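You operate a simulated robot arm through the tools that you are given. There is no shell and no other tool. Be economical: measure what you need, move in short steps, check, and stop when the job is done.

You run a simulated robot arm. Do the job below in one go: nothing can be reset, and whatever is moved stays where it is left.

JOB
Clamp the blue gland in the vise, tighten its nut, then unclamp it.
Fine: leave it standing in the open vise, and the black table's other two glands alone.

The check looks at the end state, three seconds after you hand in, the way a careful person would. Anything else that was tipped, shoved, dropped, spilled or broken makes it a failure.

ROBOT AND FRAMES
A 6-joint arm with a two-finger parallel gripper, fixed in place. Base frame: the origin is at the foot of the arm, x ahead of it, y to its left, z up; the work surface is at about z = 0. Readings come in mm, rad, newtons and seconds.
With the tool pointing down near the work surface it reaches from about 140 to 580 mm from the base axis. Its first joint turns from -1.152 to 1.152 rad. Payload 2.1 kg.
The tool frame sits at the grasp point between the pads (the TCP): z along the fingers, y along the line on which they close. The tips reach 30 mm beyond it. Largest opening 94 mm; finger width 28, thickness 10; the body of the gripper, 50 by 96 mm, starts 55 mm behind the TCP.
Orientation is that of the tool frame in the base frame, as a unit quaternion [w, x, y, z]. With the fingers straight down and closing along the base's y, the tool's x points along the base's -x, its y along +y and its z along -z.

CONTROLS
- The arm moves only by the tool jog_arm. Its arguments are lists of equal length, an entry for each row: "travel": the shift along the tool's x, y, z in units of 30 mm (1.0 is 30 mm), a list of three; "rotation": the turn, a rotation vector about the tool's x, y, z in units of 5 degrees (1.0 is 5 degrees), a list of three; "claw": the gripper command, from -1 (fully open) to 1 (shut), values between in proportion. In form: {"travel": [[x, y, z], ...], "rotation": [[ax, ay, az], ...], "claw": [claw, ...]}. A call has 1 to 10 rows; each row shifts and turns the commanded pose from where the row before left it, along the tool's axes as they then stand. A call with a number of a shift or a turn outside -1 to 1 is refused whole. Rows are played at 5 a second. More than 50 mm and 0.15 rad between two rows, or a gripper value outside its range, and nothing of the call is played. A pose out of reach is approached as far as the arm can. The call stops where the force on the tool passes 40 N (or 10 N more than at its start, if that is more) or the arm is blocked; 0.2 s more then pass. The fingers move at their own pace (about 72 mm/s each) and stop on an object; they squeeze with about 30 N. The grip force told is the motor's: it shows also when the fingers shut on nothing. Time passes only in rows, and 0.2 s behind the last, so rows that do not move let the fingers close. The reply holds the time, the measured pose of the TCP, the force on the tool along the base axes, the opening and the grip force, in the units named above and with some noise.
- Cameras (640 x 400 px; columns grow to the right, rows downward): "scene" is fixed at [60.3, -369, 499.6]; the picture's right is [0.77, -0.64, 0.00], its down [-0.26, -0.32, -0.91] and it looks along [0.58, 0.70, -0.41] (base axes); focal length 224 px, centre (320, 200). "wrist" rides on the gripper at [-37, 0, -58] in the tool frame; the picture's right is [0.00, -1.00, 0.00], its down [0.97, 0.00, -0.24] and it looks along [0.24, 0.00, 0.97] (tool axes); focal length 218 px, centre (320, 200). There is no depth. A picture from a camera that has moved, and an enlarged one, comes with that camera's place and axes in the base frame and with its lens.
- camera(camera): a new picture of that camera. It takes no simulated time.
- inspect(camera, box): a new picture of the part [left, top, right, bottom] of that camera's present view, enlarged. It takes no simulated time.
- hand_in(): hands the job in; it is judged then, once.

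Work in short steps. Places have to be worked out from the pictures, the camera data and where the tool is seen: move nearer, look again, correct. Check each grasp and each placing, and mend what went wrong. You have 120 turns and 84 pictures in all, those below and enlarged ones among them. Open the gripper and draw the arm clear of the work before you hand the job in, unless the task says otherwise; then end with one line.

The tools are called after "Call:" as a command line: name --argument value ..., lists and objects as JSON in quotes. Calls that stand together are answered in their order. jog_arm: Moves the arm, as the interface text tells. Its arguments: {"type":"object","properties":{"travel":{"type":"array"},"rotation":{"type":"array"},"claw":{"type":"array"}},"required":["travel","rotation","claw"]} The other tools are called the same way: camera (camera) takes a picture; inspect (camera, box) takes an enlarged picture of a part of a camera's view; hand_in () hands the job in.

At the start:

```text
time_s: 0.0
eef_pos: [332.0, -29.3, 375.0]
ee_rot: [0.001, 0.0, 1.0, 0.0]
wrist_force: [0.6, 0.4, 0.5]
finger_gap: 93.8
gripper_force: 0.1
```

scene: 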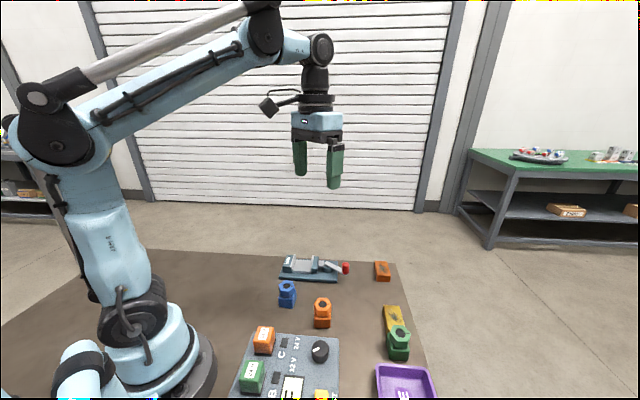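
wrist: 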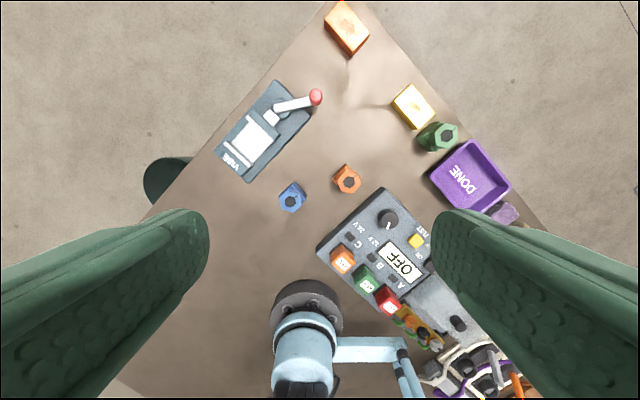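

I'll look closer at the vise, the blue gland and the control box first.

Call:
inspect --camera "wrist" --box '[200, 70, 360, 220]'

Call:
inspect --camera "wrist" --box '[310, 180, 550, 400]'

Call:
inspect --camera "scene" --box '[220, 240, 450, 400]'

```text
2.67 times, centred on (280, 145) of wrist
camera zoom: at [367.6, -29.6, 433.5], right [0.0, -1.0, 0.0], down [-0.97, 0.0, 0.24], along [-0.24, 0.0, -0.97], focal length 582 px, centre (427, 347)
```

zoom: 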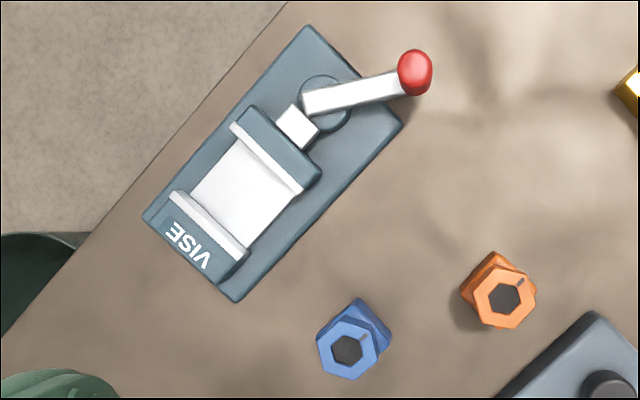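

```text
1.82 times, centred on (430, 290) of wrist
camera zoom: at [367.6, -29.6, 433.5], right [0.0, -1.0, 0.0], down [-0.97, 0.0, 0.24], along [-0.24, 0.0, -0.97], focal length 397 px, centre (120, 36)
```

zoom: 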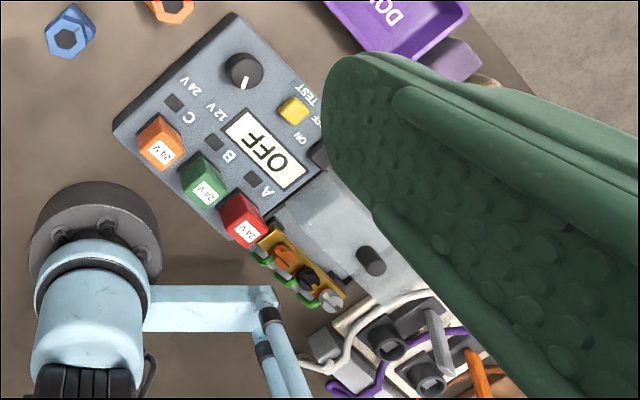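

```text
2.50 times, centred on (335, 320) of scene
camera zoom: at [60.3, -369.0, 499.6], right [0.77, -0.64, 0.0], down [-0.26, -0.32, -0.91], along [0.58, 0.7, -0.41], focal length 561 px, centre (282, -100)
```

zoom: 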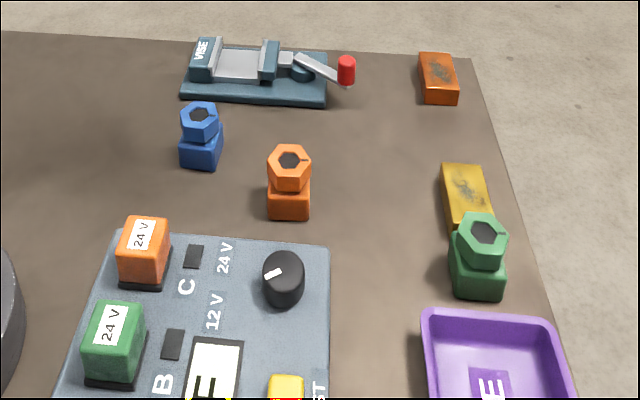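

The vise jaws look aligned about -41° in the base frame, and the blue gland is near (269, 25). I'll move above it for a better look.

Call:
jog_arm --travel '[[0.26, 0.225, 0.85], [0.26, 0.225, 0.85], [0.26, 0.225, 0.85], [0.26, 0.225, 0.85], [0.26, 0.225, 0.85], [0.26, 0.225, 0.85], [0.26, 0.225, 0.85], [0.26, 0.225, 0.85], [0, 0, 0]]' --rotation '[[0, 0, 0], [0, 0, 0], [0, 0, 0], [0, 0, 0], [0, 0, 0], [0, 0, 0], [0, 0, 0], [0, 0, 0], [0, 0, 0]]' --claw '[-1, -1, -1, -1, -1, -1, -1, -1, -1]'

Call:
camera --camera "wrist"

Call:
inspect --camera "scene" --box '[260, 240, 360, 320]'

```text
time_s: 2.0
eef_pos: [269.1, 26.0, 170.3]
ee_rot: [0.002, -0.001, 1.0, 0.001]
wrist_force: [-0.5, -0.4, 0.0]
finger_gap: 93.9
gripper_force: 0.1
```

```text
78 pictures are left
camera wrist: at [304.8, 25.8, 228.3], right [0.0, -1.0, 0.0], down [-0.97, 0.0, 0.24], along [-0.24, 0.0, -0.97], focal length 218 px, centre (320, 200)
```

wrist: 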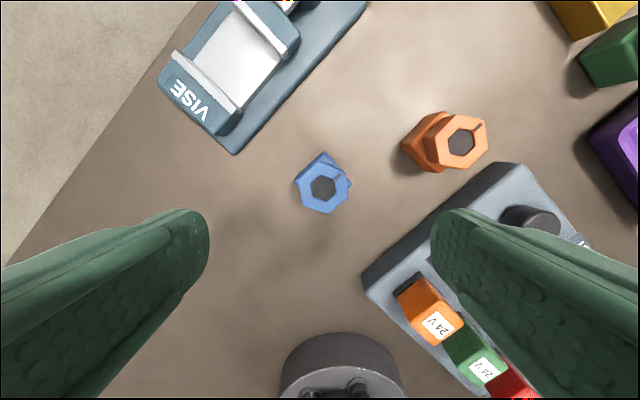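

```text
5.00 times, centred on (310, 280) of scene
camera zoom: at [60.3, -369.0, 499.6], right [0.77, -0.64, 0.0], down [-0.26, -0.32, -0.91], along [0.58, 0.7, -0.41], focal length 1122 px, centre (370, -200)
```

zoom: 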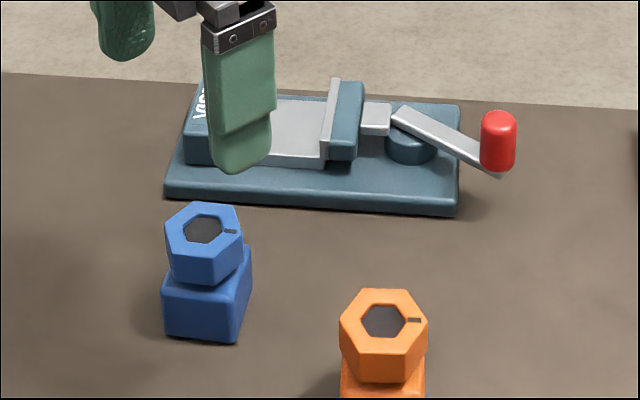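

Call:
inspect --camera "wrist" --box '[270, 140, 370, 225]'

Call:
inspect --camera "wrist" --box '[140, 0, 380, 160]'

```text
4.71 times, centred on (320, 182) of wrist
camera zoom: at [304.8, 25.8, 228.3], right [0.0, -1.0, 0.0], down [-0.97, 0.0, 0.24], along [-0.24, 0.0, -0.97], focal length 1027 px, centre (320, 282)
```

zoom: 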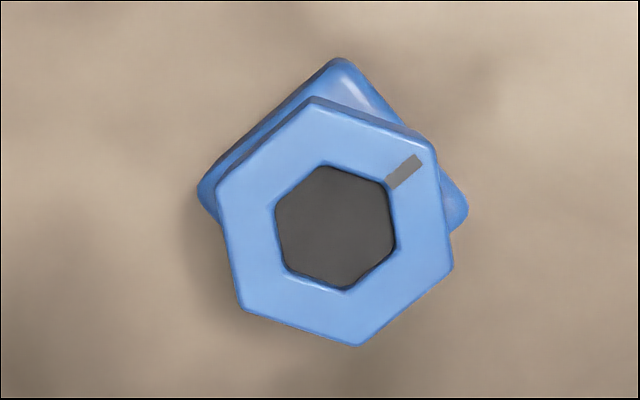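

```text
2.50 times, centred on (260, 80) of wrist
camera zoom: at [304.8, 25.8, 228.3], right [0.0, -1.0, 0.0], down [-0.97, 0.0, 0.24], along [-0.24, 0.0, -0.97], focal length 546 px, centre (470, 500)
```

zoom: 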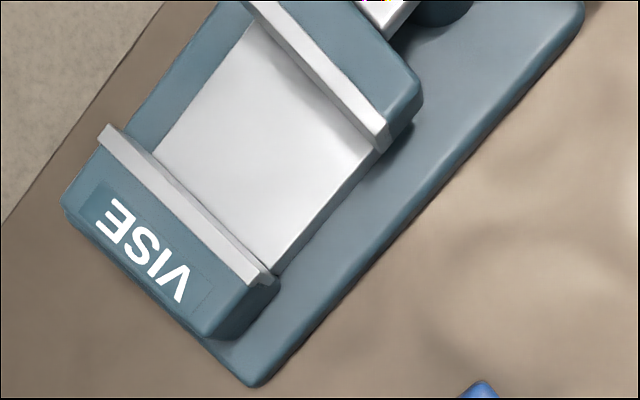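

Nut top centre estimated at (273.5, 23.5, 57), block about 37 mm square with faces at about 42°/-48°. The vise axis is about -41°, so I turn the closing axis to 42°, centre over the gland and look again.

Call:
jog_arm --travel '[[-0.15, -0.083, 0], [0, 0, 0.3], [0, 0, 0.3], [0, 0, 0.3], [0, 0, 0.3], [0, 0, 0.3], [0, 0, 0], [0, 0, 0], [0, 0, 0], [0, 0, 0]]' --rotation '[[0, 0, 0.96], [0, 0, 0.96], [0, 0, 0.96], [0, 0, 0.96], [0, 0, 0.96], [0, 0, 0.96], [0, 0, 0.96], [0, 0, 0.96], [0, 0, 0.96], [0, 0, 0.96]]' --claw '[-1, -1, -1, -1, -1, -1, -1, -1, -1, -1]'

Call:
camera --camera "wrist"

Call:
camera --camera "scene"

```text
time_s: 4.2
eef_pos: [274.9, 23.5, 127.6]
ee_rot: [0.0, 0.408, 0.913, 0.0]
wrist_force: [-0.3, 0.4, 0.3]
finger_gap: 94.0
gripper_force: 0.1
```

```text
74 pictures are left
camera wrist: at [297.5, -5.3, 185.1], right [-0.74, -0.67, 0.0], down [-0.65, 0.72, 0.24], along [-0.16, 0.18, -0.97], focal length 218 px, centre (320, 200)
```

wrist: 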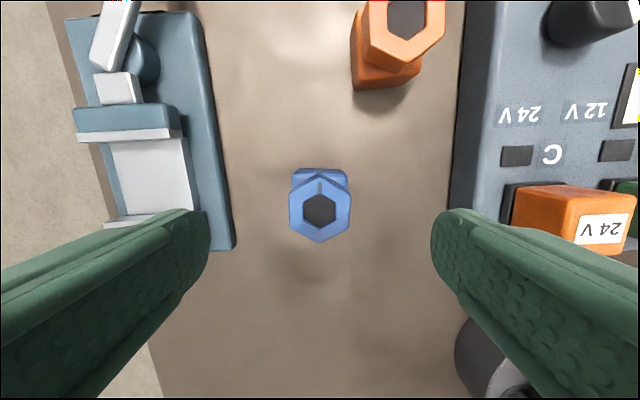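

```text
73 pictures are left
```

scene: 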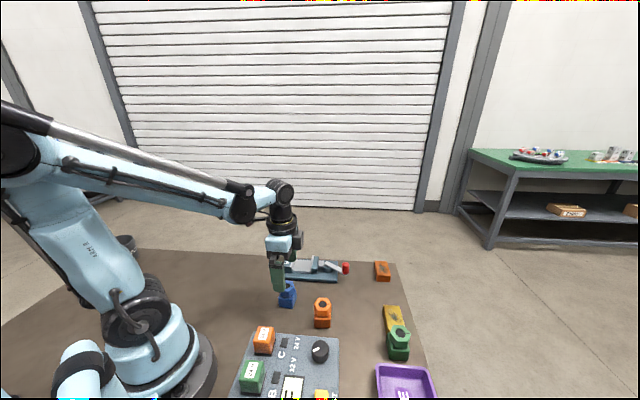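

Call:
inspect --camera "wrist" --box '[260, 150, 380, 250]'

Call:
inspect --camera "wrist" --box '[60, 0, 260, 250]'

```text
4.00 times, centred on (320, 200) of wrist
camera zoom: at [297.5, -5.3, 185.1], right [-0.74, -0.67, 0.0], down [-0.65, 0.72, 0.24], along [-0.16, 0.18, -0.97], focal length 873 px, centre (320, 200)
```

zoom: 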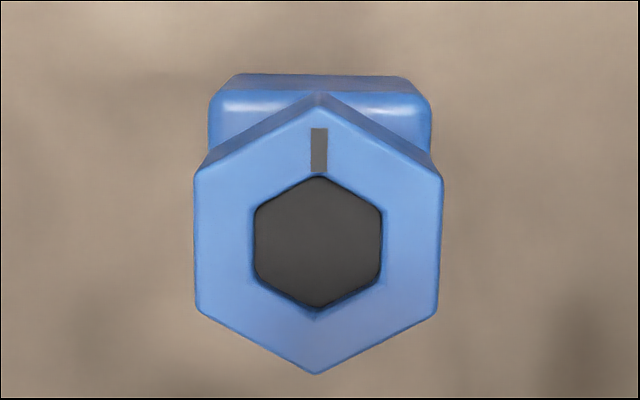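

```text
1.60 times, centred on (160, 125) of wrist
camera zoom: at [297.5, -5.3, 185.1], right [-0.74, -0.67, 0.0], down [-0.65, 0.72, 0.24], along [-0.16, 0.18, -0.97], focal length 349 px, centre (576, 320)
```

zoom: 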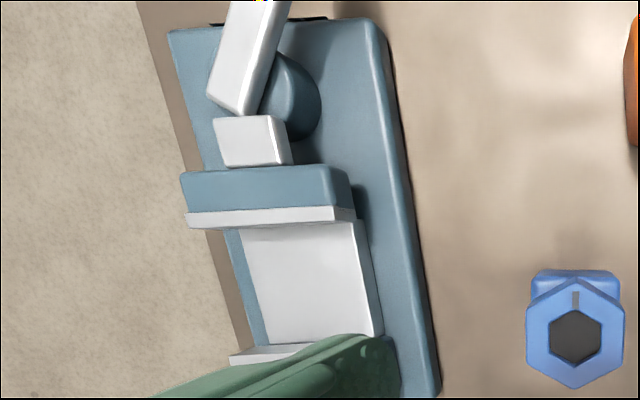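

The gripper axis now matches the block and the nut flats. I'll narrow the opening to about 65 mm, correct the small offset and descend.

Call:
jog_arm --travel '[[0.05, -0.06, 0], [0, 0, 0.5], [0, 0, 0.5], [0, 0, 0.5], [0, 0, 0.5], [0, 0, 0.5], [0, 0, 0.45], [0, 0, 0]]' --rotation '[[0, 0, 0], [0, 0, 0], [0, 0, 0], [0, 0, 0], [0, 0, 0], [0, 0, 0], [0, 0, 0], [0, 0, 0]]' --claw '[-0.35, -0.35, -0.35, -0.35, -0.35, -0.35, -0.35, -0.35]'

Call:
inspect --camera "scene" --box '[240, 230, 370, 320]'

Call:
camera --camera "wrist"

```text
time_s: 6.0
eef_pos: [273.3, 22.3, 37.1]
ee_rot: [0.001, 0.406, 0.914, 0.001]
wrist_force: [-0.3, 0.2, 0.2]
finger_gap: 63.3
gripper_force: 0.1
```

```text
4.44 times, centred on (305, 275) of scene
camera zoom: at [60.3, -369.0, 499.6], right [0.77, -0.64, 0.0], down [-0.26, -0.32, -0.91], along [0.58, 0.7, -0.41], focal length 998 px, centre (387, -133)
```

zoom: 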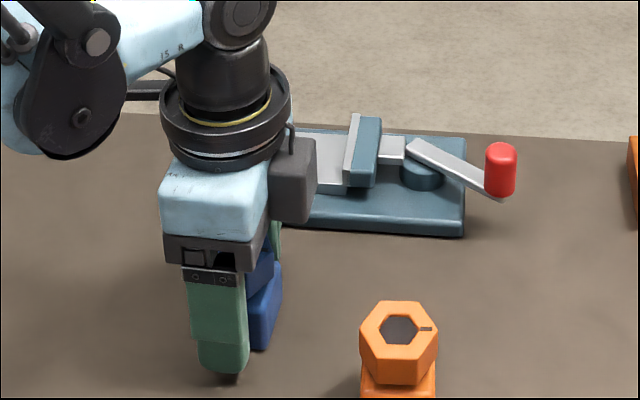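

```text
69 pictures are left
camera wrist: at [296.4, -4.9, 96.5], right [-0.74, -0.67, 0.0], down [-0.65, 0.72, 0.24], along [-0.16, 0.18, -0.97], focal length 218 px, centre (320, 200)
```

wrist: 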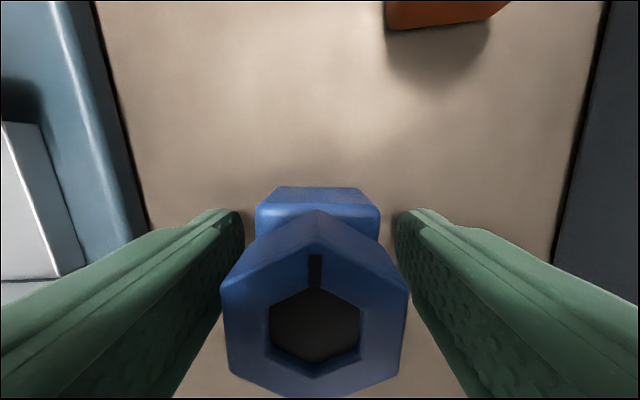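

Centred around the gland; close the fingers.

Call:
jog_arm --travel '[[0, 0, 0], [0, 0, 0], [0, 0, 0], [0, 0, 0]]' --rotation '[[0, 0, 0], [0, 0, 0], [0, 0, 0], [0, 0, 0]]' --claw '[0.8, 0.8, 0.8, 0.8]'

Call:
jog_arm --travel '[[0, 0, -0.5], [0, 0, -0.5], [0, 0, -0.5], [0, 0, -0.5], [0, 0, -0.5], [0, 0, -0.5], [0, 0, 0]]' --rotation '[[0, 0, 0], [0, 0, 0], [0, 0, 0], [0, 0, 0], [0, 0, 0], [0, 0, 0], [0, 0, 0]]' --claw '[0.8, 0.8, 0.8, 0.8, 0.8, 0.8, 0.8]'

Call:
camera --camera "wrist"

Call:
inspect --camera "scene" --box '[240, 200, 370, 290]'

```text
time_s: 7.0
eef_pos: [272.9, 23.1, 39.4]
ee_rot: [0.0, 0.406, 0.914, 0.001]
wrist_force: [-0.2, -0.7, 0.2]
finger_gap: 41.9
gripper_force: 29.8
```

```text
time_s: 8.6
eef_pos: [272.2, 23.4, 128.1]
ee_rot: [0.001, 0.407, 0.913, 0.001]
wrist_force: [-0.5, -1.3, -1.3]
finger_gap: 42.0
gripper_force: 30.1
```

```text
68 pictures are left
camera wrist: at [295.0, -4.5, 187.0], right [-0.74, -0.67, 0.0], down [-0.65, 0.72, 0.24], along [-0.16, 0.18, -0.97], focal length 218 px, centre (320, 200)
```

wrist: 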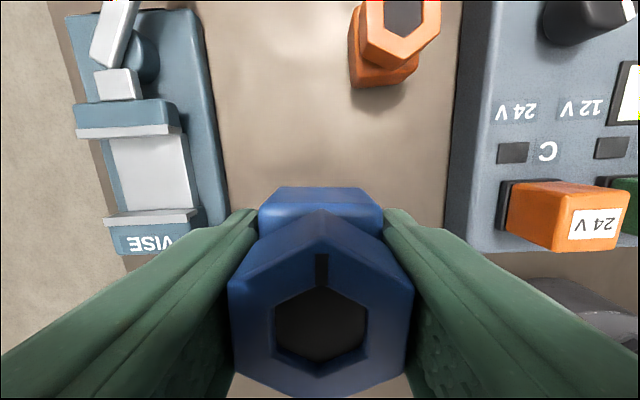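

```text
4.44 times, centred on (305, 245) of scene
camera zoom: at [60.3, -369.0, 499.6], right [0.77, -0.64, 0.0], down [-0.26, -0.32, -0.91], along [0.58, 0.7, -0.41], focal length 998 px, centre (387, 0)
```

zoom: 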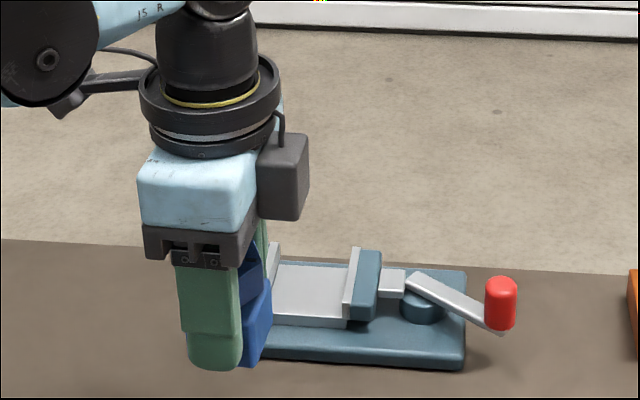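

The gland is held (gap 42). Zoom on the vise for its exact pose.

Call:
inspect --camera "wrist" --box '[60, 0, 260, 265]'

Call:
inspect --camera "scene" --box '[270, 240, 360, 290]'

```text
1.51 times, centred on (160, 132) of wrist
camera zoom: at [295.0, -4.5, 187.0], right [-0.74, -0.67, 0.0], down [-0.65, 0.72, 0.24], along [-0.16, 0.18, -0.97], focal length 330 px, centre (562, 302)
```

zoom: 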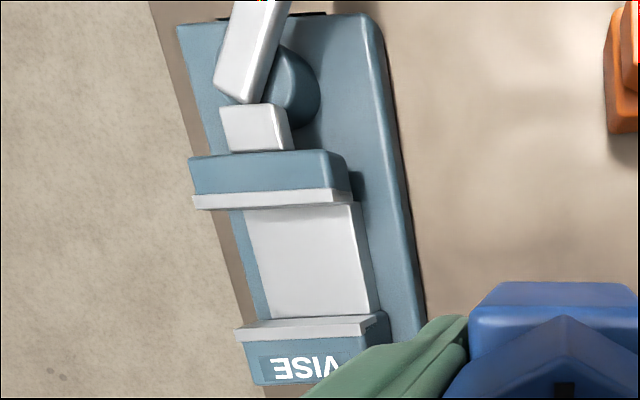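

```text
7.11 times, centred on (315, 265) of scene
camera zoom: at [60.3, -369.0, 499.6], right [0.77, -0.64, 0.0], down [-0.26, -0.32, -0.91], along [0.58, 0.7, -0.41], focal length 1596 px, centre (356, -262)
```

zoom: 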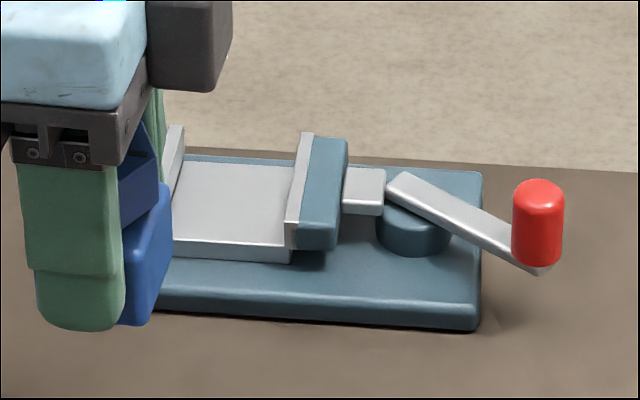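

Vise slot floor centre works out to about (373, 97) with the axis at about -45°. I move there at the present height, turn by about 3.4° and check.

Call:
jog_arm --travel '[[-0.073, 0.69, 0], [-0.073, 0.69, 0], [-0.073, 0.69, 0], [-0.073, 0.69, 0], [-0.073, 0.69, 0], [-0.073, 0.69, 0], [0, 0, 0], [0, 0, 0]]' --rotation '[[0, 0, 0], [0, 0, 0], [0, 0, 0], [0, 0, 0], [0, 0, 0], [0, 0, 0], [0, 0, -0.68], [0, 0, 0]]' --claw '[0.8, 0.8, 0.8, 0.8, 0.8, 0.8, 0.8, 0.8]'

Call:
camera --camera "wrist"

Call:
inspect --camera "scene" --box '[250, 190, 370, 290]'

```text
time_s: 10.4
eef_pos: [373.4, 95.7, 127.6]
ee_rot: [0.0, 0.378, 0.926, 0.001]
wrist_force: [0.7, -0.2, -0.6]
finger_gap: 41.9
gripper_force: 30.1
```

```text
64 pictures are left
camera wrist: at [398.2, 69.7, 185.3], right [-0.7, -0.71, 0.0], down [-0.69, 0.68, 0.24], along [-0.17, 0.17, -0.97], focal length 218 px, centre (320, 200)
```

wrist: 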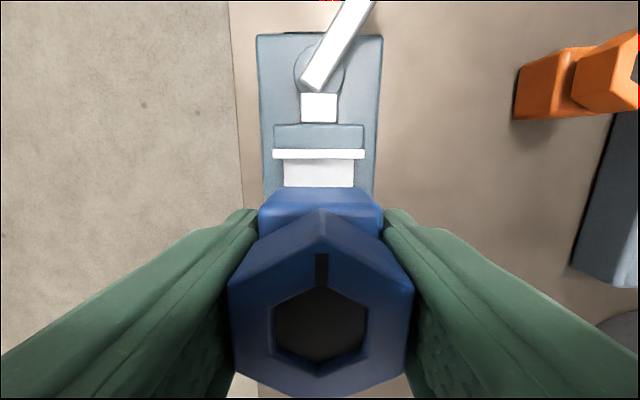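

```text
4.00 times, centred on (310, 240) of scene
camera zoom: at [60.3, -369.0, 499.6], right [0.77, -0.64, 0.0], down [-0.26, -0.32, -0.91], along [0.58, 0.7, -0.41], focal length 898 px, centre (360, 40)
```

zoom: 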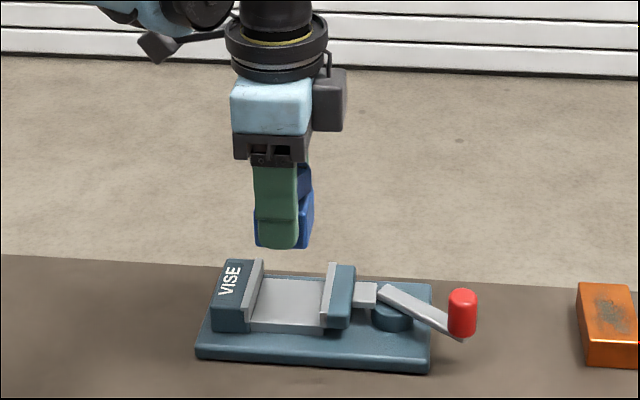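

Aligned and laterally centred. The moving jaw face is about 29 mm ahead of the TCP, so with a ~52 mm gap I shift 2.5 mm toward the moving jaw, descend part way and look.

Call:
jog_arm --travel '[[-0.08, 0, 0.4], [0, 0, 0.4], [0, 0, 0.35], [0, 0, 0]]' --rotation '[[0, 0, 0], [0, 0, 0], [0, 0, 0], [0, 0, 0]]' --claw '[0.8, 0.8, 0.8, 0.8]'

Call:
inspect --camera "scene" --box '[270, 225, 350, 290]'

Call:
camera --camera "wrist"

```text
time_s: 11.4
eef_pos: [373.6, 95.1, 93.5]
ee_rot: [-0.001, 0.38, 0.925, 0.001]
wrist_force: [0.2, -0.2, -1.9]
finger_gap: 41.7
gripper_force: 29.7
```

```text
6.15 times, centred on (310, 258) of scene
camera zoom: at [60.3, -369.0, 499.6], right [0.77, -0.64, 0.0], down [-0.26, -0.32, -0.91], along [0.58, 0.7, -0.41], focal length 1382 px, centre (382, -154)
```

zoom: 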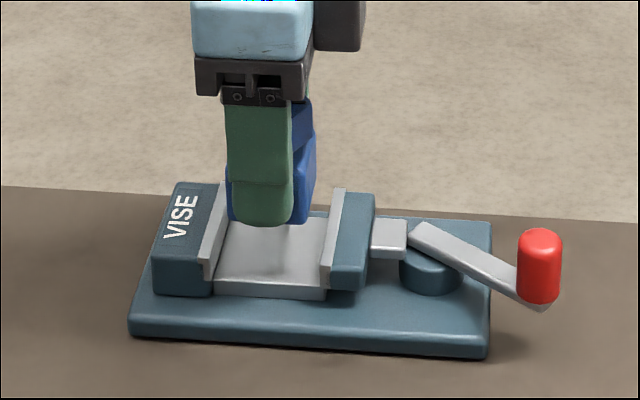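

```text
61 pictures are left
camera wrist: at [399.6, 68.3, 151.5], right [-0.7, -0.71, 0.0], down [-0.69, 0.68, 0.24], along [-0.17, 0.17, -0.97], focal length 218 px, centre (320, 200)
```

wrist: 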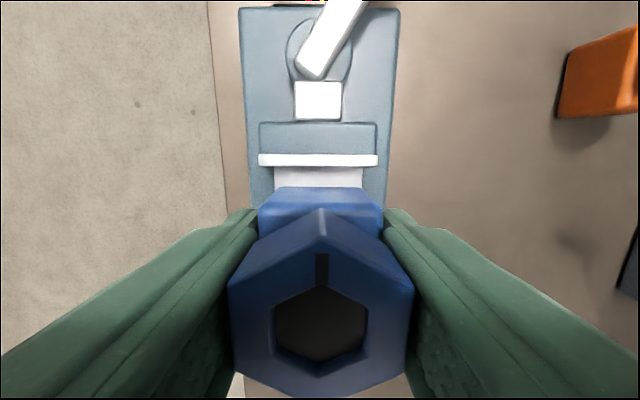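

Clearance looks about 4–5 mm on both jaws. Descend in small steps until contact.

Call:
jog_arm --travel '[[0, 0, 0.3], [0, 0, 0.3], [0, 0, 0.2], [0, 0, 0]]' --rotation '[[0, 0, 0], [0, 0, 0], [0, 0, 0], [0, 0, 0]]' --claw '[0.8, 0.8, 0.8, 0.8]'

Call:
inspect --camera "scene" --box '[270, 225, 350, 290]'

Call:
camera --camera "wrist"

```text
time_s: 12.4
eef_pos: [374.0, 92.7, 68.2]
ee_rot: [0.001, 0.38, 0.925, 0.001]
wrist_force: [0.5, 0.3, -0.1]
finger_gap: 41.9
gripper_force: 30.0
```

```text
6.15 times, centred on (310, 258) of scene
camera zoom: at [60.3, -369.0, 499.6], right [0.77, -0.64, 0.0], down [-0.26, -0.32, -0.91], along [0.58, 0.7, -0.41], focal length 1382 px, centre (382, -154)
```

zoom: 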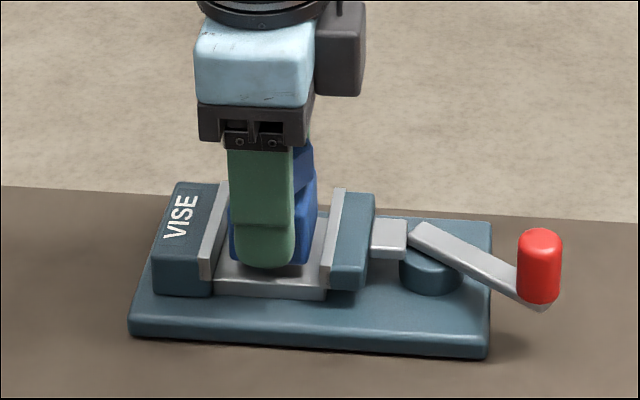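

```text
59 pictures are left
camera wrist: at [399.3, 67.7, 127.3], right [-0.7, -0.71, 0.0], down [-0.69, 0.68, 0.24], along [-0.17, 0.17, -0.97], focal length 218 px, centre (320, 200)
```

wrist: 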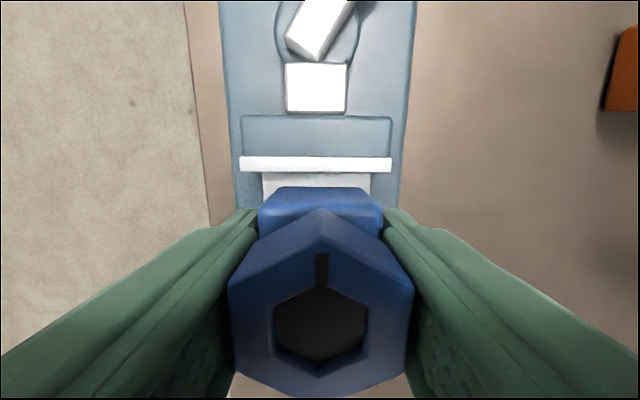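

Still between the jaws with margin. Continue down in fine steps.

Call:
jog_arm --travel '[[0, 0, 0.07], [0, 0, 0.07], [0, 0, 0.07], [0, 0, 0.07], [0, 0, 0]]' --rotation '[[0, 0, 0], [0, 0, 0], [0, 0, 0], [0, 0, 0], [0, 0, 0]]' --claw '[0.8, 0.8, 0.8, 0.8, 0.8]'

Call:
inspect --camera "scene" --box '[270, 225, 350, 290]'

```text
time_s: 13.5
eef_pos: [374.1, 94.0, 62.1]
ee_rot: [0.0, 0.378, 0.926, 0.001]
wrist_force: [0.2, 1.3, 8.3]
finger_gap: 41.7
gripper_force: 29.8
stopped in row 5: the force on the tool passed its limit (the readings are from after the stop); the commanded pose is now the measured one
```

```text
6.15 times, centred on (310, 258) of scene
camera zoom: at [60.2, -369.0, 499.6], right [0.77, -0.64, 0.0], down [-0.26, -0.32, -0.91], along [0.58, 0.7, -0.41], focal length 1382 px, centre (382, -154)
```

zoom: 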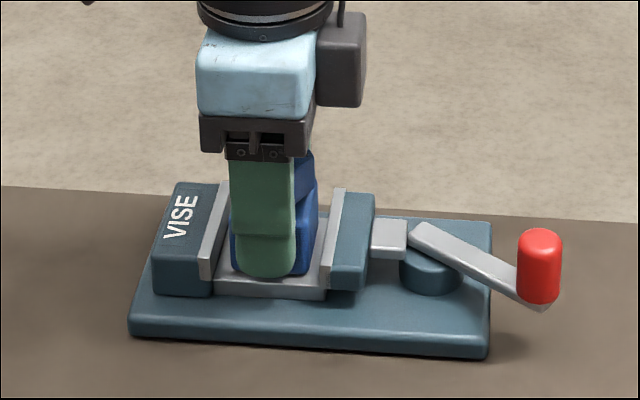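

Contact: the block sits on the slide. Release and lift straight up, then look.

Call:
jog_arm --travel '[[0, 0, 0], [0, 0, 0], [0, 0, -0.6], [0, 0, -0.8], [0, 0, -0.8], [0, 0, -0.8], [0, 0, -0.8], [0, 0, 0]]' --rotation '[[0, 0, 0], [0, 0, 0], [0, 0, 0], [0, 0, 0], [0, 0, 0], [0, 0, 0], [0, 0, 0], [0, 0, 0]]' --claw '[-0.4, -0.4, -0.4, -0.4, -0.4, -0.4, -0.4, -0.4]'

Call:
camera --camera "wrist"

Call:
inspect --camera "scene" --box '[270, 225, 350, 290]'

```text
time_s: 15.3
eef_pos: [375.3, 94.9, 176.6]
ee_rot: [0.0, 0.38, 0.925, 0.001]
wrist_force: [0.2, -1.0, 0.5]
finger_gap: 65.8
gripper_force: 0.0
```

```text
57 pictures are left
camera wrist: at [399.5, 68.9, 235.2], right [-0.7, -0.71, 0.0], down [-0.69, 0.68, 0.24], along [-0.17, 0.17, -0.97], focal length 218 px, centre (320, 200)
```

wrist: 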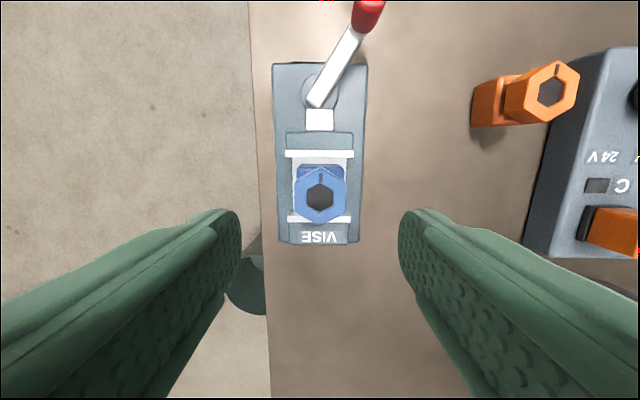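

```text
6.15 times, centred on (310, 258) of scene
camera zoom: at [60.3, -369.0, 499.6], right [0.77, -0.64, 0.0], down [-0.26, -0.32, -0.91], along [0.58, 0.7, -0.41], focal length 1382 px, centre (382, -154)
```

zoom: 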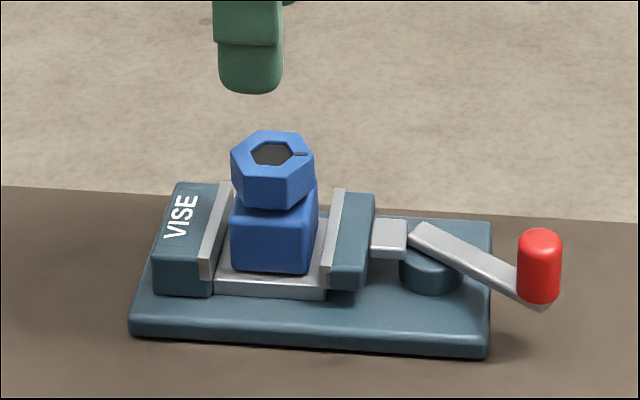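

The gland stands well in the vise. Now I zoom on the lever to locate its knob and pivot.

Call:
inspect --camera "wrist" --box '[260, 0, 400, 130]'

Call:
inspect --camera "scene" --box '[310, 245, 360, 290]'

```text
3.08 times, centred on (330, 65) of wrist
camera zoom: at [399.5, 68.9, 235.2], right [-0.7, -0.71, 0.0], down [-0.69, 0.68, 0.24], along [-0.17, 0.17, -0.97], focal length 672 px, centre (289, 615)
```

zoom: 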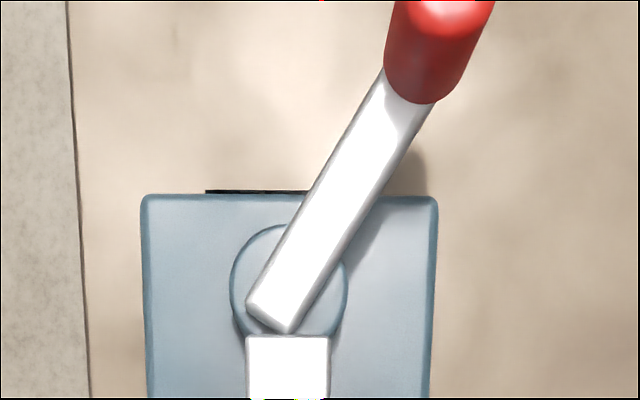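

```text
8.89 times, centred on (335, 268) of scene
camera zoom: at [60.3, -369.0, 499.6], right [0.77, -0.64, 0.0], down [-0.26, -0.32, -0.91], along [0.58, 0.7, -0.41], focal length 1996 px, centre (187, -400)
```

zoom: 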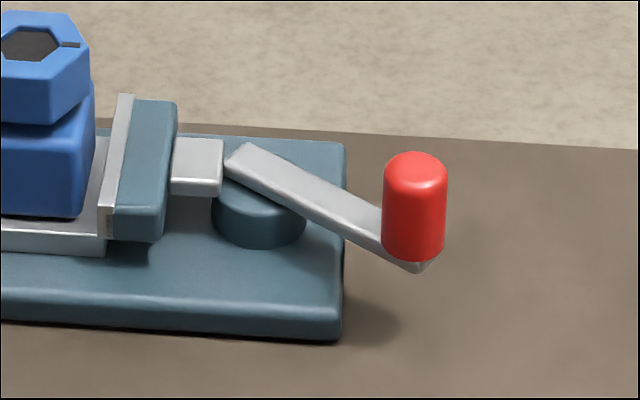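

Knob is at about (445, -23), z 30–66; pivot is at about (431, 38). I move above the knob to grasp it.

Call:
jog_arm --travel '[[-0.735, -0.193, 0], [-0.735, -0.193, 0], [-0.735, -0.193, 0], [-0.735, -0.193, 0], [-0.735, -0.193, 0], [-0.735, -0.193, 0], [0, 0, 0.6], [0, 0, 0.6], [0, 0, 0.0]]' --rotation '[[0, 0, 0], [0, 0, 0], [0, 0, 0], [0, 0, 0], [0, 0, 0], [0, 0, 0], [0, 0, 0], [0, 0, 0], [0, 0, 0]]' --claw '[-0.4, -0.4, -0.4, -0.4, -0.4, -0.4, -0.4, -0.4, -0.4]'

Call:
camera --camera "wrist"

Call:
inspect --camera "scene" --box '[270, 200, 400, 290]'

```text
time_s: 17.3
eef_pos: [444.3, -23.5, 138.4]
ee_rot: [0.0, 0.379, 0.925, 0.001]
wrist_force: [0.8, -0.6, -0.1]
finger_gap: 65.7
gripper_force: 0.0
```

```text
53 pictures are left
camera wrist: at [469.6, -49.3, 197.1], right [-0.7, -0.71, 0.0], down [-0.69, 0.68, 0.24], along [-0.17, 0.17, -0.97], focal length 218 px, centre (320, 200)
```

wrist: 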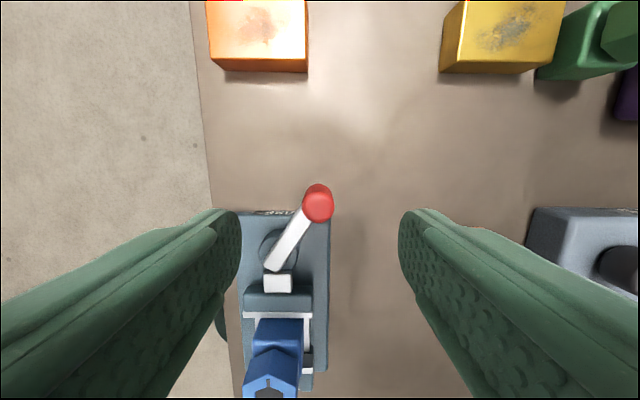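

```text
4.44 times, centred on (335, 245) of scene
camera zoom: at [60.3, -369.0, 499.6], right [0.77, -0.64, 0.0], down [-0.26, -0.32, -0.91], along [0.58, 0.7, -0.41], focal length 998 px, centre (253, 0)
```

zoom: 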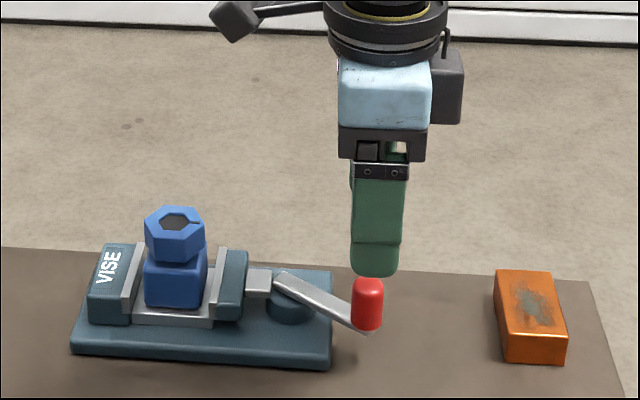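

Centred over the knob within ~2 mm. Descend and grip it.

Call:
jog_arm --travel '[[-0.05, 0, 0.5], [0, 0, 0.5], [0, 0, 0.5], [0, 0, 0.4], [0, 0, 0.3], [0, 0, 0]]' --rotation '[[0, 0, 0], [0, 0, 0], [0, 0, 0], [0, 0, 0], [0, 0, 0], [0, 0, 0]]' --claw '[-0.4, -0.4, -0.4, -0.4, -0.4, -0.4]'

Call:
jog_arm --travel '[[0, 0, 0], [0, 0, 0], [0, 0, 0], [0, 0, 0], [0, 0, 0]]' --rotation '[[0, 0, 0], [0, 0, 0], [0, 0, 0], [0, 0, 0], [0, 0, 0]]' --claw '[0.9, 0.9, 0.9, 0.9, 0.9]'

Call:
inspect --camera "scene" --box '[270, 200, 400, 290]'

```text
time_s: 18.7
eef_pos: [445.0, -23.8, 73.1]
ee_rot: [0.0, 0.379, 0.925, 0.001]
wrist_force: [-0.2, 0.3, -0.3]
finger_gap: 65.8
gripper_force: 0.1
```

```text
time_s: 19.9
eef_pos: [445.5, -23.8, 75.1]
ee_rot: [0.001, 0.378, 0.926, 0.002]
wrist_force: [15.0, 13.5, -5.9]
finger_gap: 19.9
gripper_force: 44.5
```

```text
4.44 times, centred on (335, 245) of scene
camera zoom: at [60.3, -369.0, 499.6], right [0.77, -0.64, 0.0], down [-0.26, -0.32, -0.91], along [0.58, 0.7, -0.41], focal length 998 px, centre (253, 0)
```

zoom: 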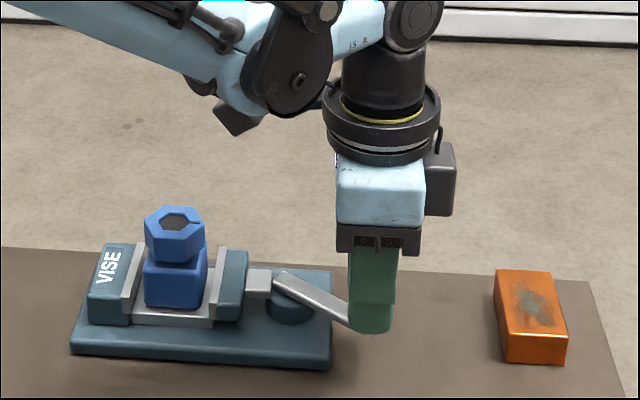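

Knob gripped (20 mm). Test swing: 10° counter-clockwise (toward the vise axis) about the pivot, watching force and jaw.

Call:
jog_arm --travel '[[-0.092, 0.157, 0], [-0.092, 0.157, 0], [0, 0, 0]]' --rotation '[[0, 0, -1], [0, 0, -1], [0, 0, 0]]' --claw '[0.9, 0.9, 0.9]'

Call:
inspect --camera "scene" --box '[270, 220, 370, 290]'

```text
time_s: 20.7
eef_pos: [454.4, -20.5, 75.8]
ee_rot: [-0.002, 0.296, 0.955, 0.001]
wrist_force: [-8.7, 14.1, 5.9]
finger_gap: 19.8
gripper_force: 45.4
```

```text
5.71 times, centred on (320, 255) of scene
camera zoom: at [60.2, -369.0, 499.6], right [0.77, -0.64, 0.0], down [-0.26, -0.32, -0.91], along [0.58, 0.7, -0.41], focal length 1283 px, centre (320, -114)
```

zoom: 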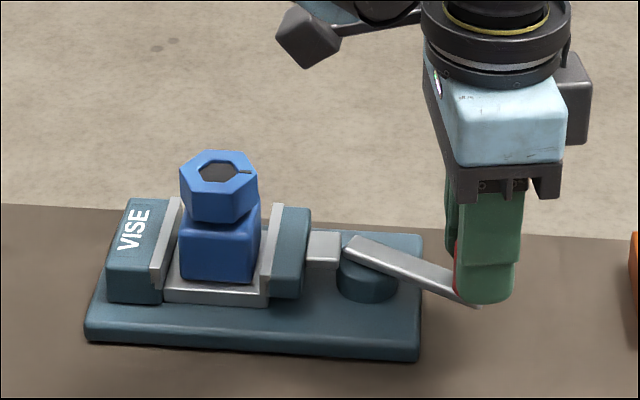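

The lever swings freely this way. Continue 20° more with a slight inward correction.

Call:
jog_arm --travel '[[-0.07, 0.17, 0], [-0.078, 0.166, 0], [-0.078, 0.166, 0], [-0.078, 0.166, 0], [0, 0, 0]]' --rotation '[[0, 0, -1], [0, 0, -1], [0, 0, -1], [0, 0, -1], [0, 0, 0]]' --claw '[0.9, 0.9, 0.9, 0.9, 0.9]'

Call:
inspect --camera "scene" --box '[270, 220, 370, 290]'

```text
time_s: 21.9
eef_pos: [473.5, -8.3, 73.8]
ee_rot: [0.002, 0.127, 0.992, -0.002]
wrist_force: [10.8, -18.5, -4.7]
finger_gap: 19.8
gripper_force: 45.1
```

```text
5.71 times, centred on (320, 255) of scene
camera zoom: at [60.3, -369.1, 499.6], right [0.77, -0.64, 0.0], down [-0.26, -0.32, -0.91], along [0.58, 0.7, -0.41], focal length 1283 px, centre (320, -114)
```

zoom: 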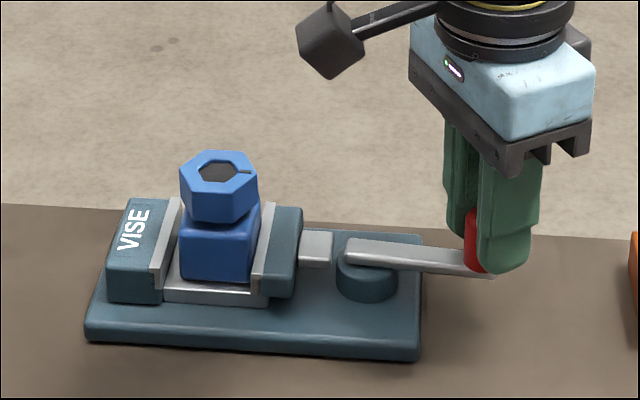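

The jaw is advancing with this direction. Continue the swing.

Call:
jog_arm --travel '[[-0.12, 0.14, 0], [-0.095, 0.155, 0], [-0.095, 0.155, 0], [-0.095, 0.155, 0], [0, 0, 0]]' --rotation '[[0, 0, -1], [0, 0, -1], [0, 0, -1], [0, 0, -1], [0, 0, 0]]' --claw '[0.9, 0.9, 0.9, 0.9, 0.9]'

Call:
inspect --camera "scene" --box '[270, 220, 370, 290]'

```text
time_s: 23.1
eef_pos: [487.8, 9.8, 72.4]
ee_rot: [0.001, -0.048, 0.999, -0.001]
wrist_force: [16.4, -11.2, 11.5]
finger_gap: 19.9
gripper_force: 45.2
```

```text
5.71 times, centred on (320, 255) of scene
camera zoom: at [60.2, -369.0, 499.7], right [0.77, -0.64, 0.0], down [-0.26, -0.32, -0.91], along [0.58, 0.7, -0.41], focal length 1283 px, centre (320, -114)
```

zoom: 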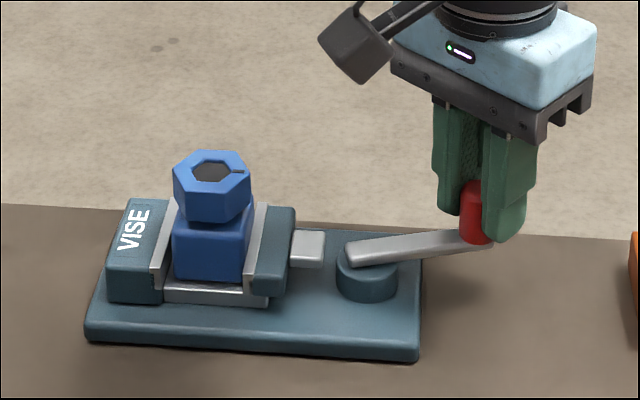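

The moving jaw is now pushing the block to the fixed jaw. Keep swinging, letting the force limit tell when it is tight.

Call:
jog_arm --travel '[[-0.12, 0.14, 0], [-0.095, 0.155, 0], [-0.095, 0.155, 0], [0, 0, 0]]' --rotation '[[0, 0, -1], [0, 0, -1], [0, 0, -1], [0, 0, 0]]' --claw '[0.9, 0.9, 0.9, 0.9]'

Call:
inspect --camera "scene" --box '[270, 220, 370, 290]'

```text
time_s: 24.1
eef_pos: [493.1, 26.0, 74.8]
ee_rot: [0.002, -0.178, 0.984, 0.0]
wrist_force: [12.7, -4.3, 23.7]
finger_gap: 19.9
gripper_force: 44.7
```

```text
5.71 times, centred on (320, 255) of scene
camera zoom: at [60.1, -369.0, 499.7], right [0.77, -0.64, 0.0], down [-0.26, -0.32, -0.91], along [0.58, 0.7, -0.41], focal length 1283 px, centre (320, -114)
```

zoom: 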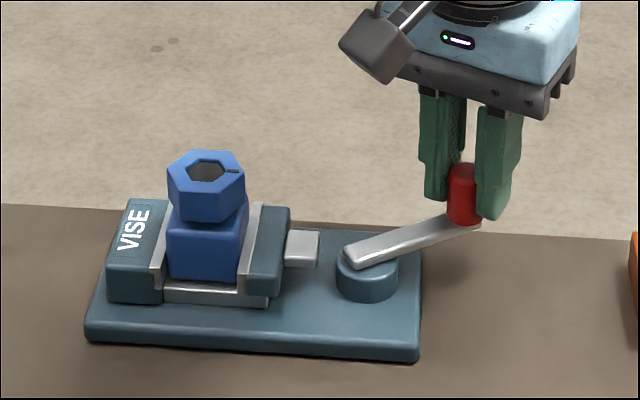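

Block appears close to the fixed jaw. Continue another 15° with a slight upward relief.

Call:
jog_arm --travel '[[-0.095, 0.155, -0.04], [-0.095, 0.155, 0], [-0.095, 0.155, 0], [0, 0, 0]]' --rotation '[[0, 0, -1], [0, 0, -1], [0, 0, -1], [0, 0, 0]]' --claw '[0.9, 0.9, 0.9, 0.9]'

Call:
inspect --camera "scene" --box '[270, 220, 370, 290]'

```text
time_s: 24.8
eef_pos: [494.6, 26.9, 73.3]
ee_rot: [-0.004, -0.26, 0.966, -0.006]
wrist_force: [0.0, -6.5, -1.7]
finger_gap: 20.2
gripper_force: 45.2
stopped in row 3: the force on the tool passed its limit (the readings are from after the stop); the commanded pose is now the measured one
```

```text
5.71 times, centred on (320, 255) of scene
camera zoom: at [60.3, -369.0, 499.6], right [0.77, -0.64, 0.0], down [-0.26, -0.32, -0.91], along [0.58, 0.7, -0.41], focal length 1283 px, centre (320, -114)
```

zoom: 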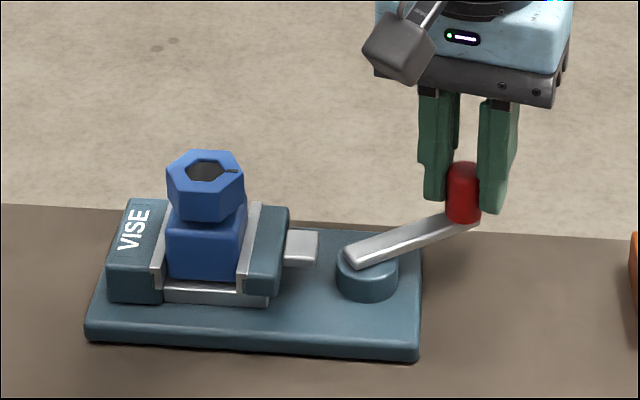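

The lever stopped hard with the block between the jaws. One more small tangential push without turning the wrist to confirm it's tight.

Call:
jog_arm --travel '[[-0.07, 0.07, 0], [-0.07, 0.07, 0], [-0.07, 0.07, 0], [0, 0, 0]]' --rotation '[[0, 0, 0], [0, 0, 0], [0, 0, 0], [0, 0, 0]]' --claw '[0.9, 0.9, 0.9, 0.9]'

Call:
inspect --camera "scene" --box '[280, 230, 340, 290]'

```text
time_s: 25.4
eef_pos: [496.1, 27.9, 75.2]
ee_rot: [-0.008, -0.257, 0.966, -0.01]
wrist_force: [-0.2, -6.7, -0.2]
finger_gap: 19.8
gripper_force: 45.4
stopped in row 3: the force on the tool passed its limit (the readings are from after the stop); the commanded pose is now the measured one
```

```text
6.67 times, centred on (310, 260) of scene
camera zoom: at [60.3, -369.0, 499.6], right [0.77, -0.64, 0.0], down [-0.26, -0.32, -0.91], along [0.58, 0.7, -0.41], focal length 1497 px, centre (387, -200)
```

zoom: 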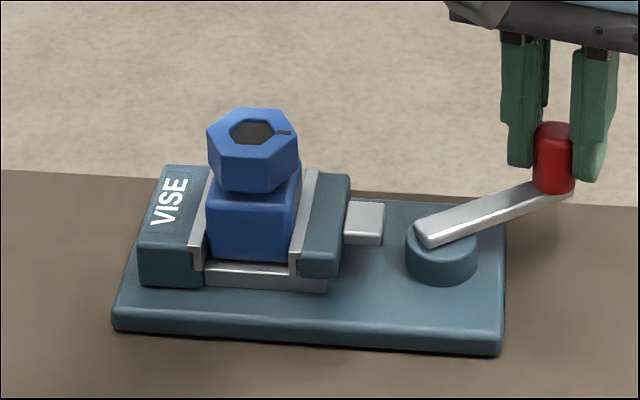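

The clamp is tight. Release the knob and rise, then check the lever stays.

Call:
jog_arm --travel '[[0, 0, 0], [0, 0, 0], [0, 0, -0.6], [0, 0, -0.8], [0, 0, -0.8], [0, 0, -0.8], [0, 0, -0.8], [0, 0, 0]]' --rotation '[[0, 0, 0], [0, 0, 0], [0, 0, 0], [0, 0, 0], [0, 0, 0], [0, 0, 0], [0, 0, 0], [0, 0, 0]]' --claw '[-0.3, -0.3, -0.3, -0.3, -0.3, -0.3, -0.3, -0.3]'

Call:
inspect --camera "scene" --box '[270, 210, 370, 290]'

Call:
camera --camera "wrist"

```text
time_s: 27.2
eef_pos: [498.4, 31.9, 188.0]
ee_rot: [-0.007, -0.258, 0.966, -0.01]
wrist_force: [-0.5, 0.1, 0.4]
finger_gap: 61.1
gripper_force: 0.0
```

```text
5.00 times, centred on (320, 250) of scene
camera zoom: at [60.3, -369.0, 499.6], right [0.77, -0.64, 0.0], down [-0.26, -0.32, -0.91], along [0.58, 0.7, -0.41], focal length 1122 px, centre (320, -50)
```

zoom: 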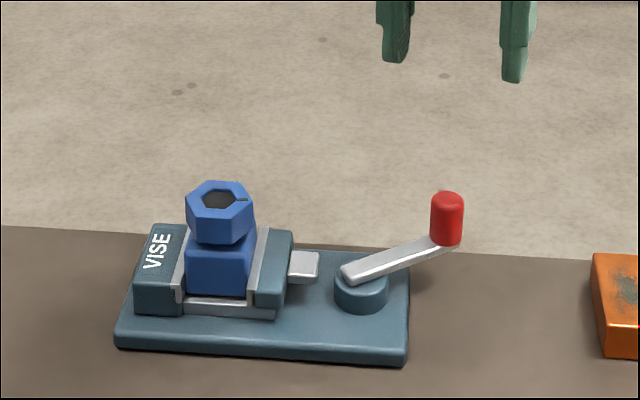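

```text
43 pictures are left
camera wrist: at [529.0, 51.3, 244.9], right [0.5, -0.87, 0.02], down [-0.84, -0.48, 0.26], along [-0.22, -0.14, -0.97], focal length 218 px, centre (320, 200)
```

wrist: 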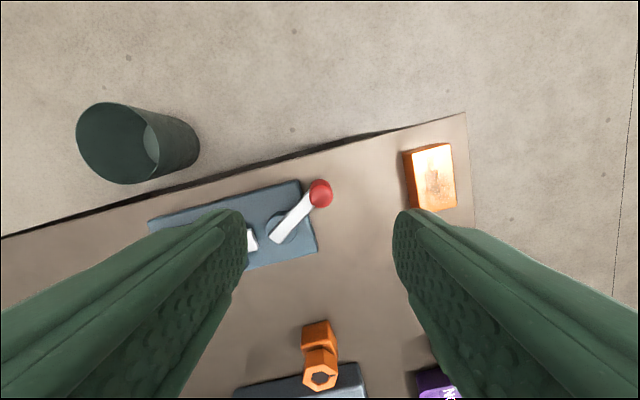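

The lever holds and the jaws stay shut. I level the tool's small tilt, turn the closing axis to 105° (a flat direction of the nut) and go above the gland.

Call:
jog_arm --travel '[[0, 0, 0], [0, 0, 0], [0, 0, 0], [0, 0, 0], [0.706, 0.648, 0], [0.706, 0.648, 0], [0.706, 0.648, 0], [0.706, 0.648, 0], [0.706, 0.648, 0], [0, 0, 0]]' --rotation '[[-0.18, -0.21, 0], [0, 0, 0.98], [0, 0, 0.98], [0, 0, 0.98], [0, 0, 0], [0, 0, 0], [0, 0, 0], [0, 0, 0], [0, 0, 0], [0, 0, 0]]' --claw '[-0.3, -0.3, -0.3, -0.3, -0.3, -0.3, -0.3, -0.3, -0.3, -0.3]'

Call:
camera --camera "wrist"

Call:
inspect --camera "wrist" --box '[250, 130, 390, 250]'

```text
time_s: 29.4
eef_pos: [369.6, 98.2, 188.6]
ee_rot: [-0.001, -0.133, 0.991, 0.0]
wrist_force: [0.1, 0.0, 0.4]
finger_gap: 61.3
gripper_force: 0.1
```

```text
42 pictures are left
camera wrist: at [402.9, 107.0, 246.1], right [0.26, -0.97, 0.0], down [-0.94, -0.25, 0.24], along [-0.23, -0.06, -0.97], focal length 218 px, centre (320, 200)
```

wrist: 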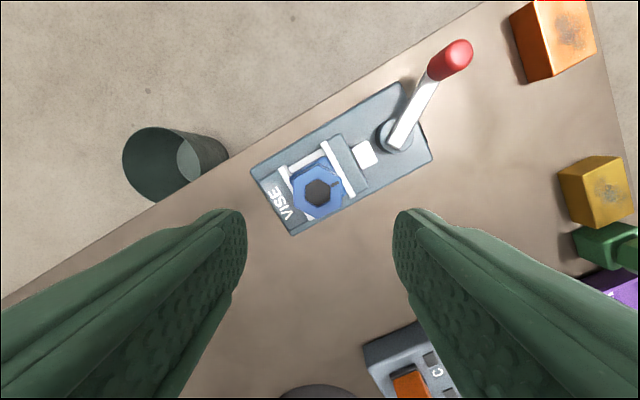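

```text
3.33 times, centred on (320, 190) of wrist
camera zoom: at [402.9, 107.0, 246.1], right [0.26, -0.97, 0.0], down [-0.94, -0.25, 0.24], along [-0.23, -0.06, -0.97], focal length 728 px, centre (320, 233)
```

zoom: 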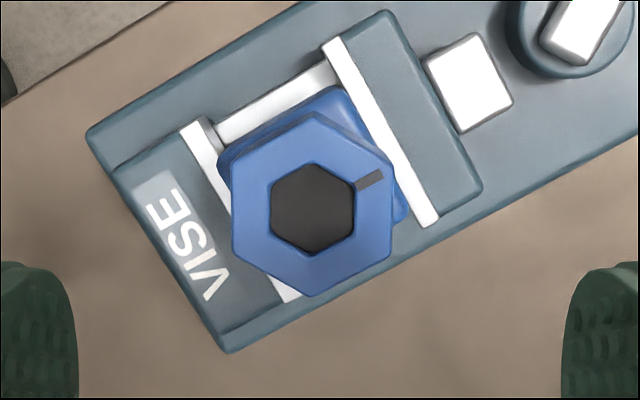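

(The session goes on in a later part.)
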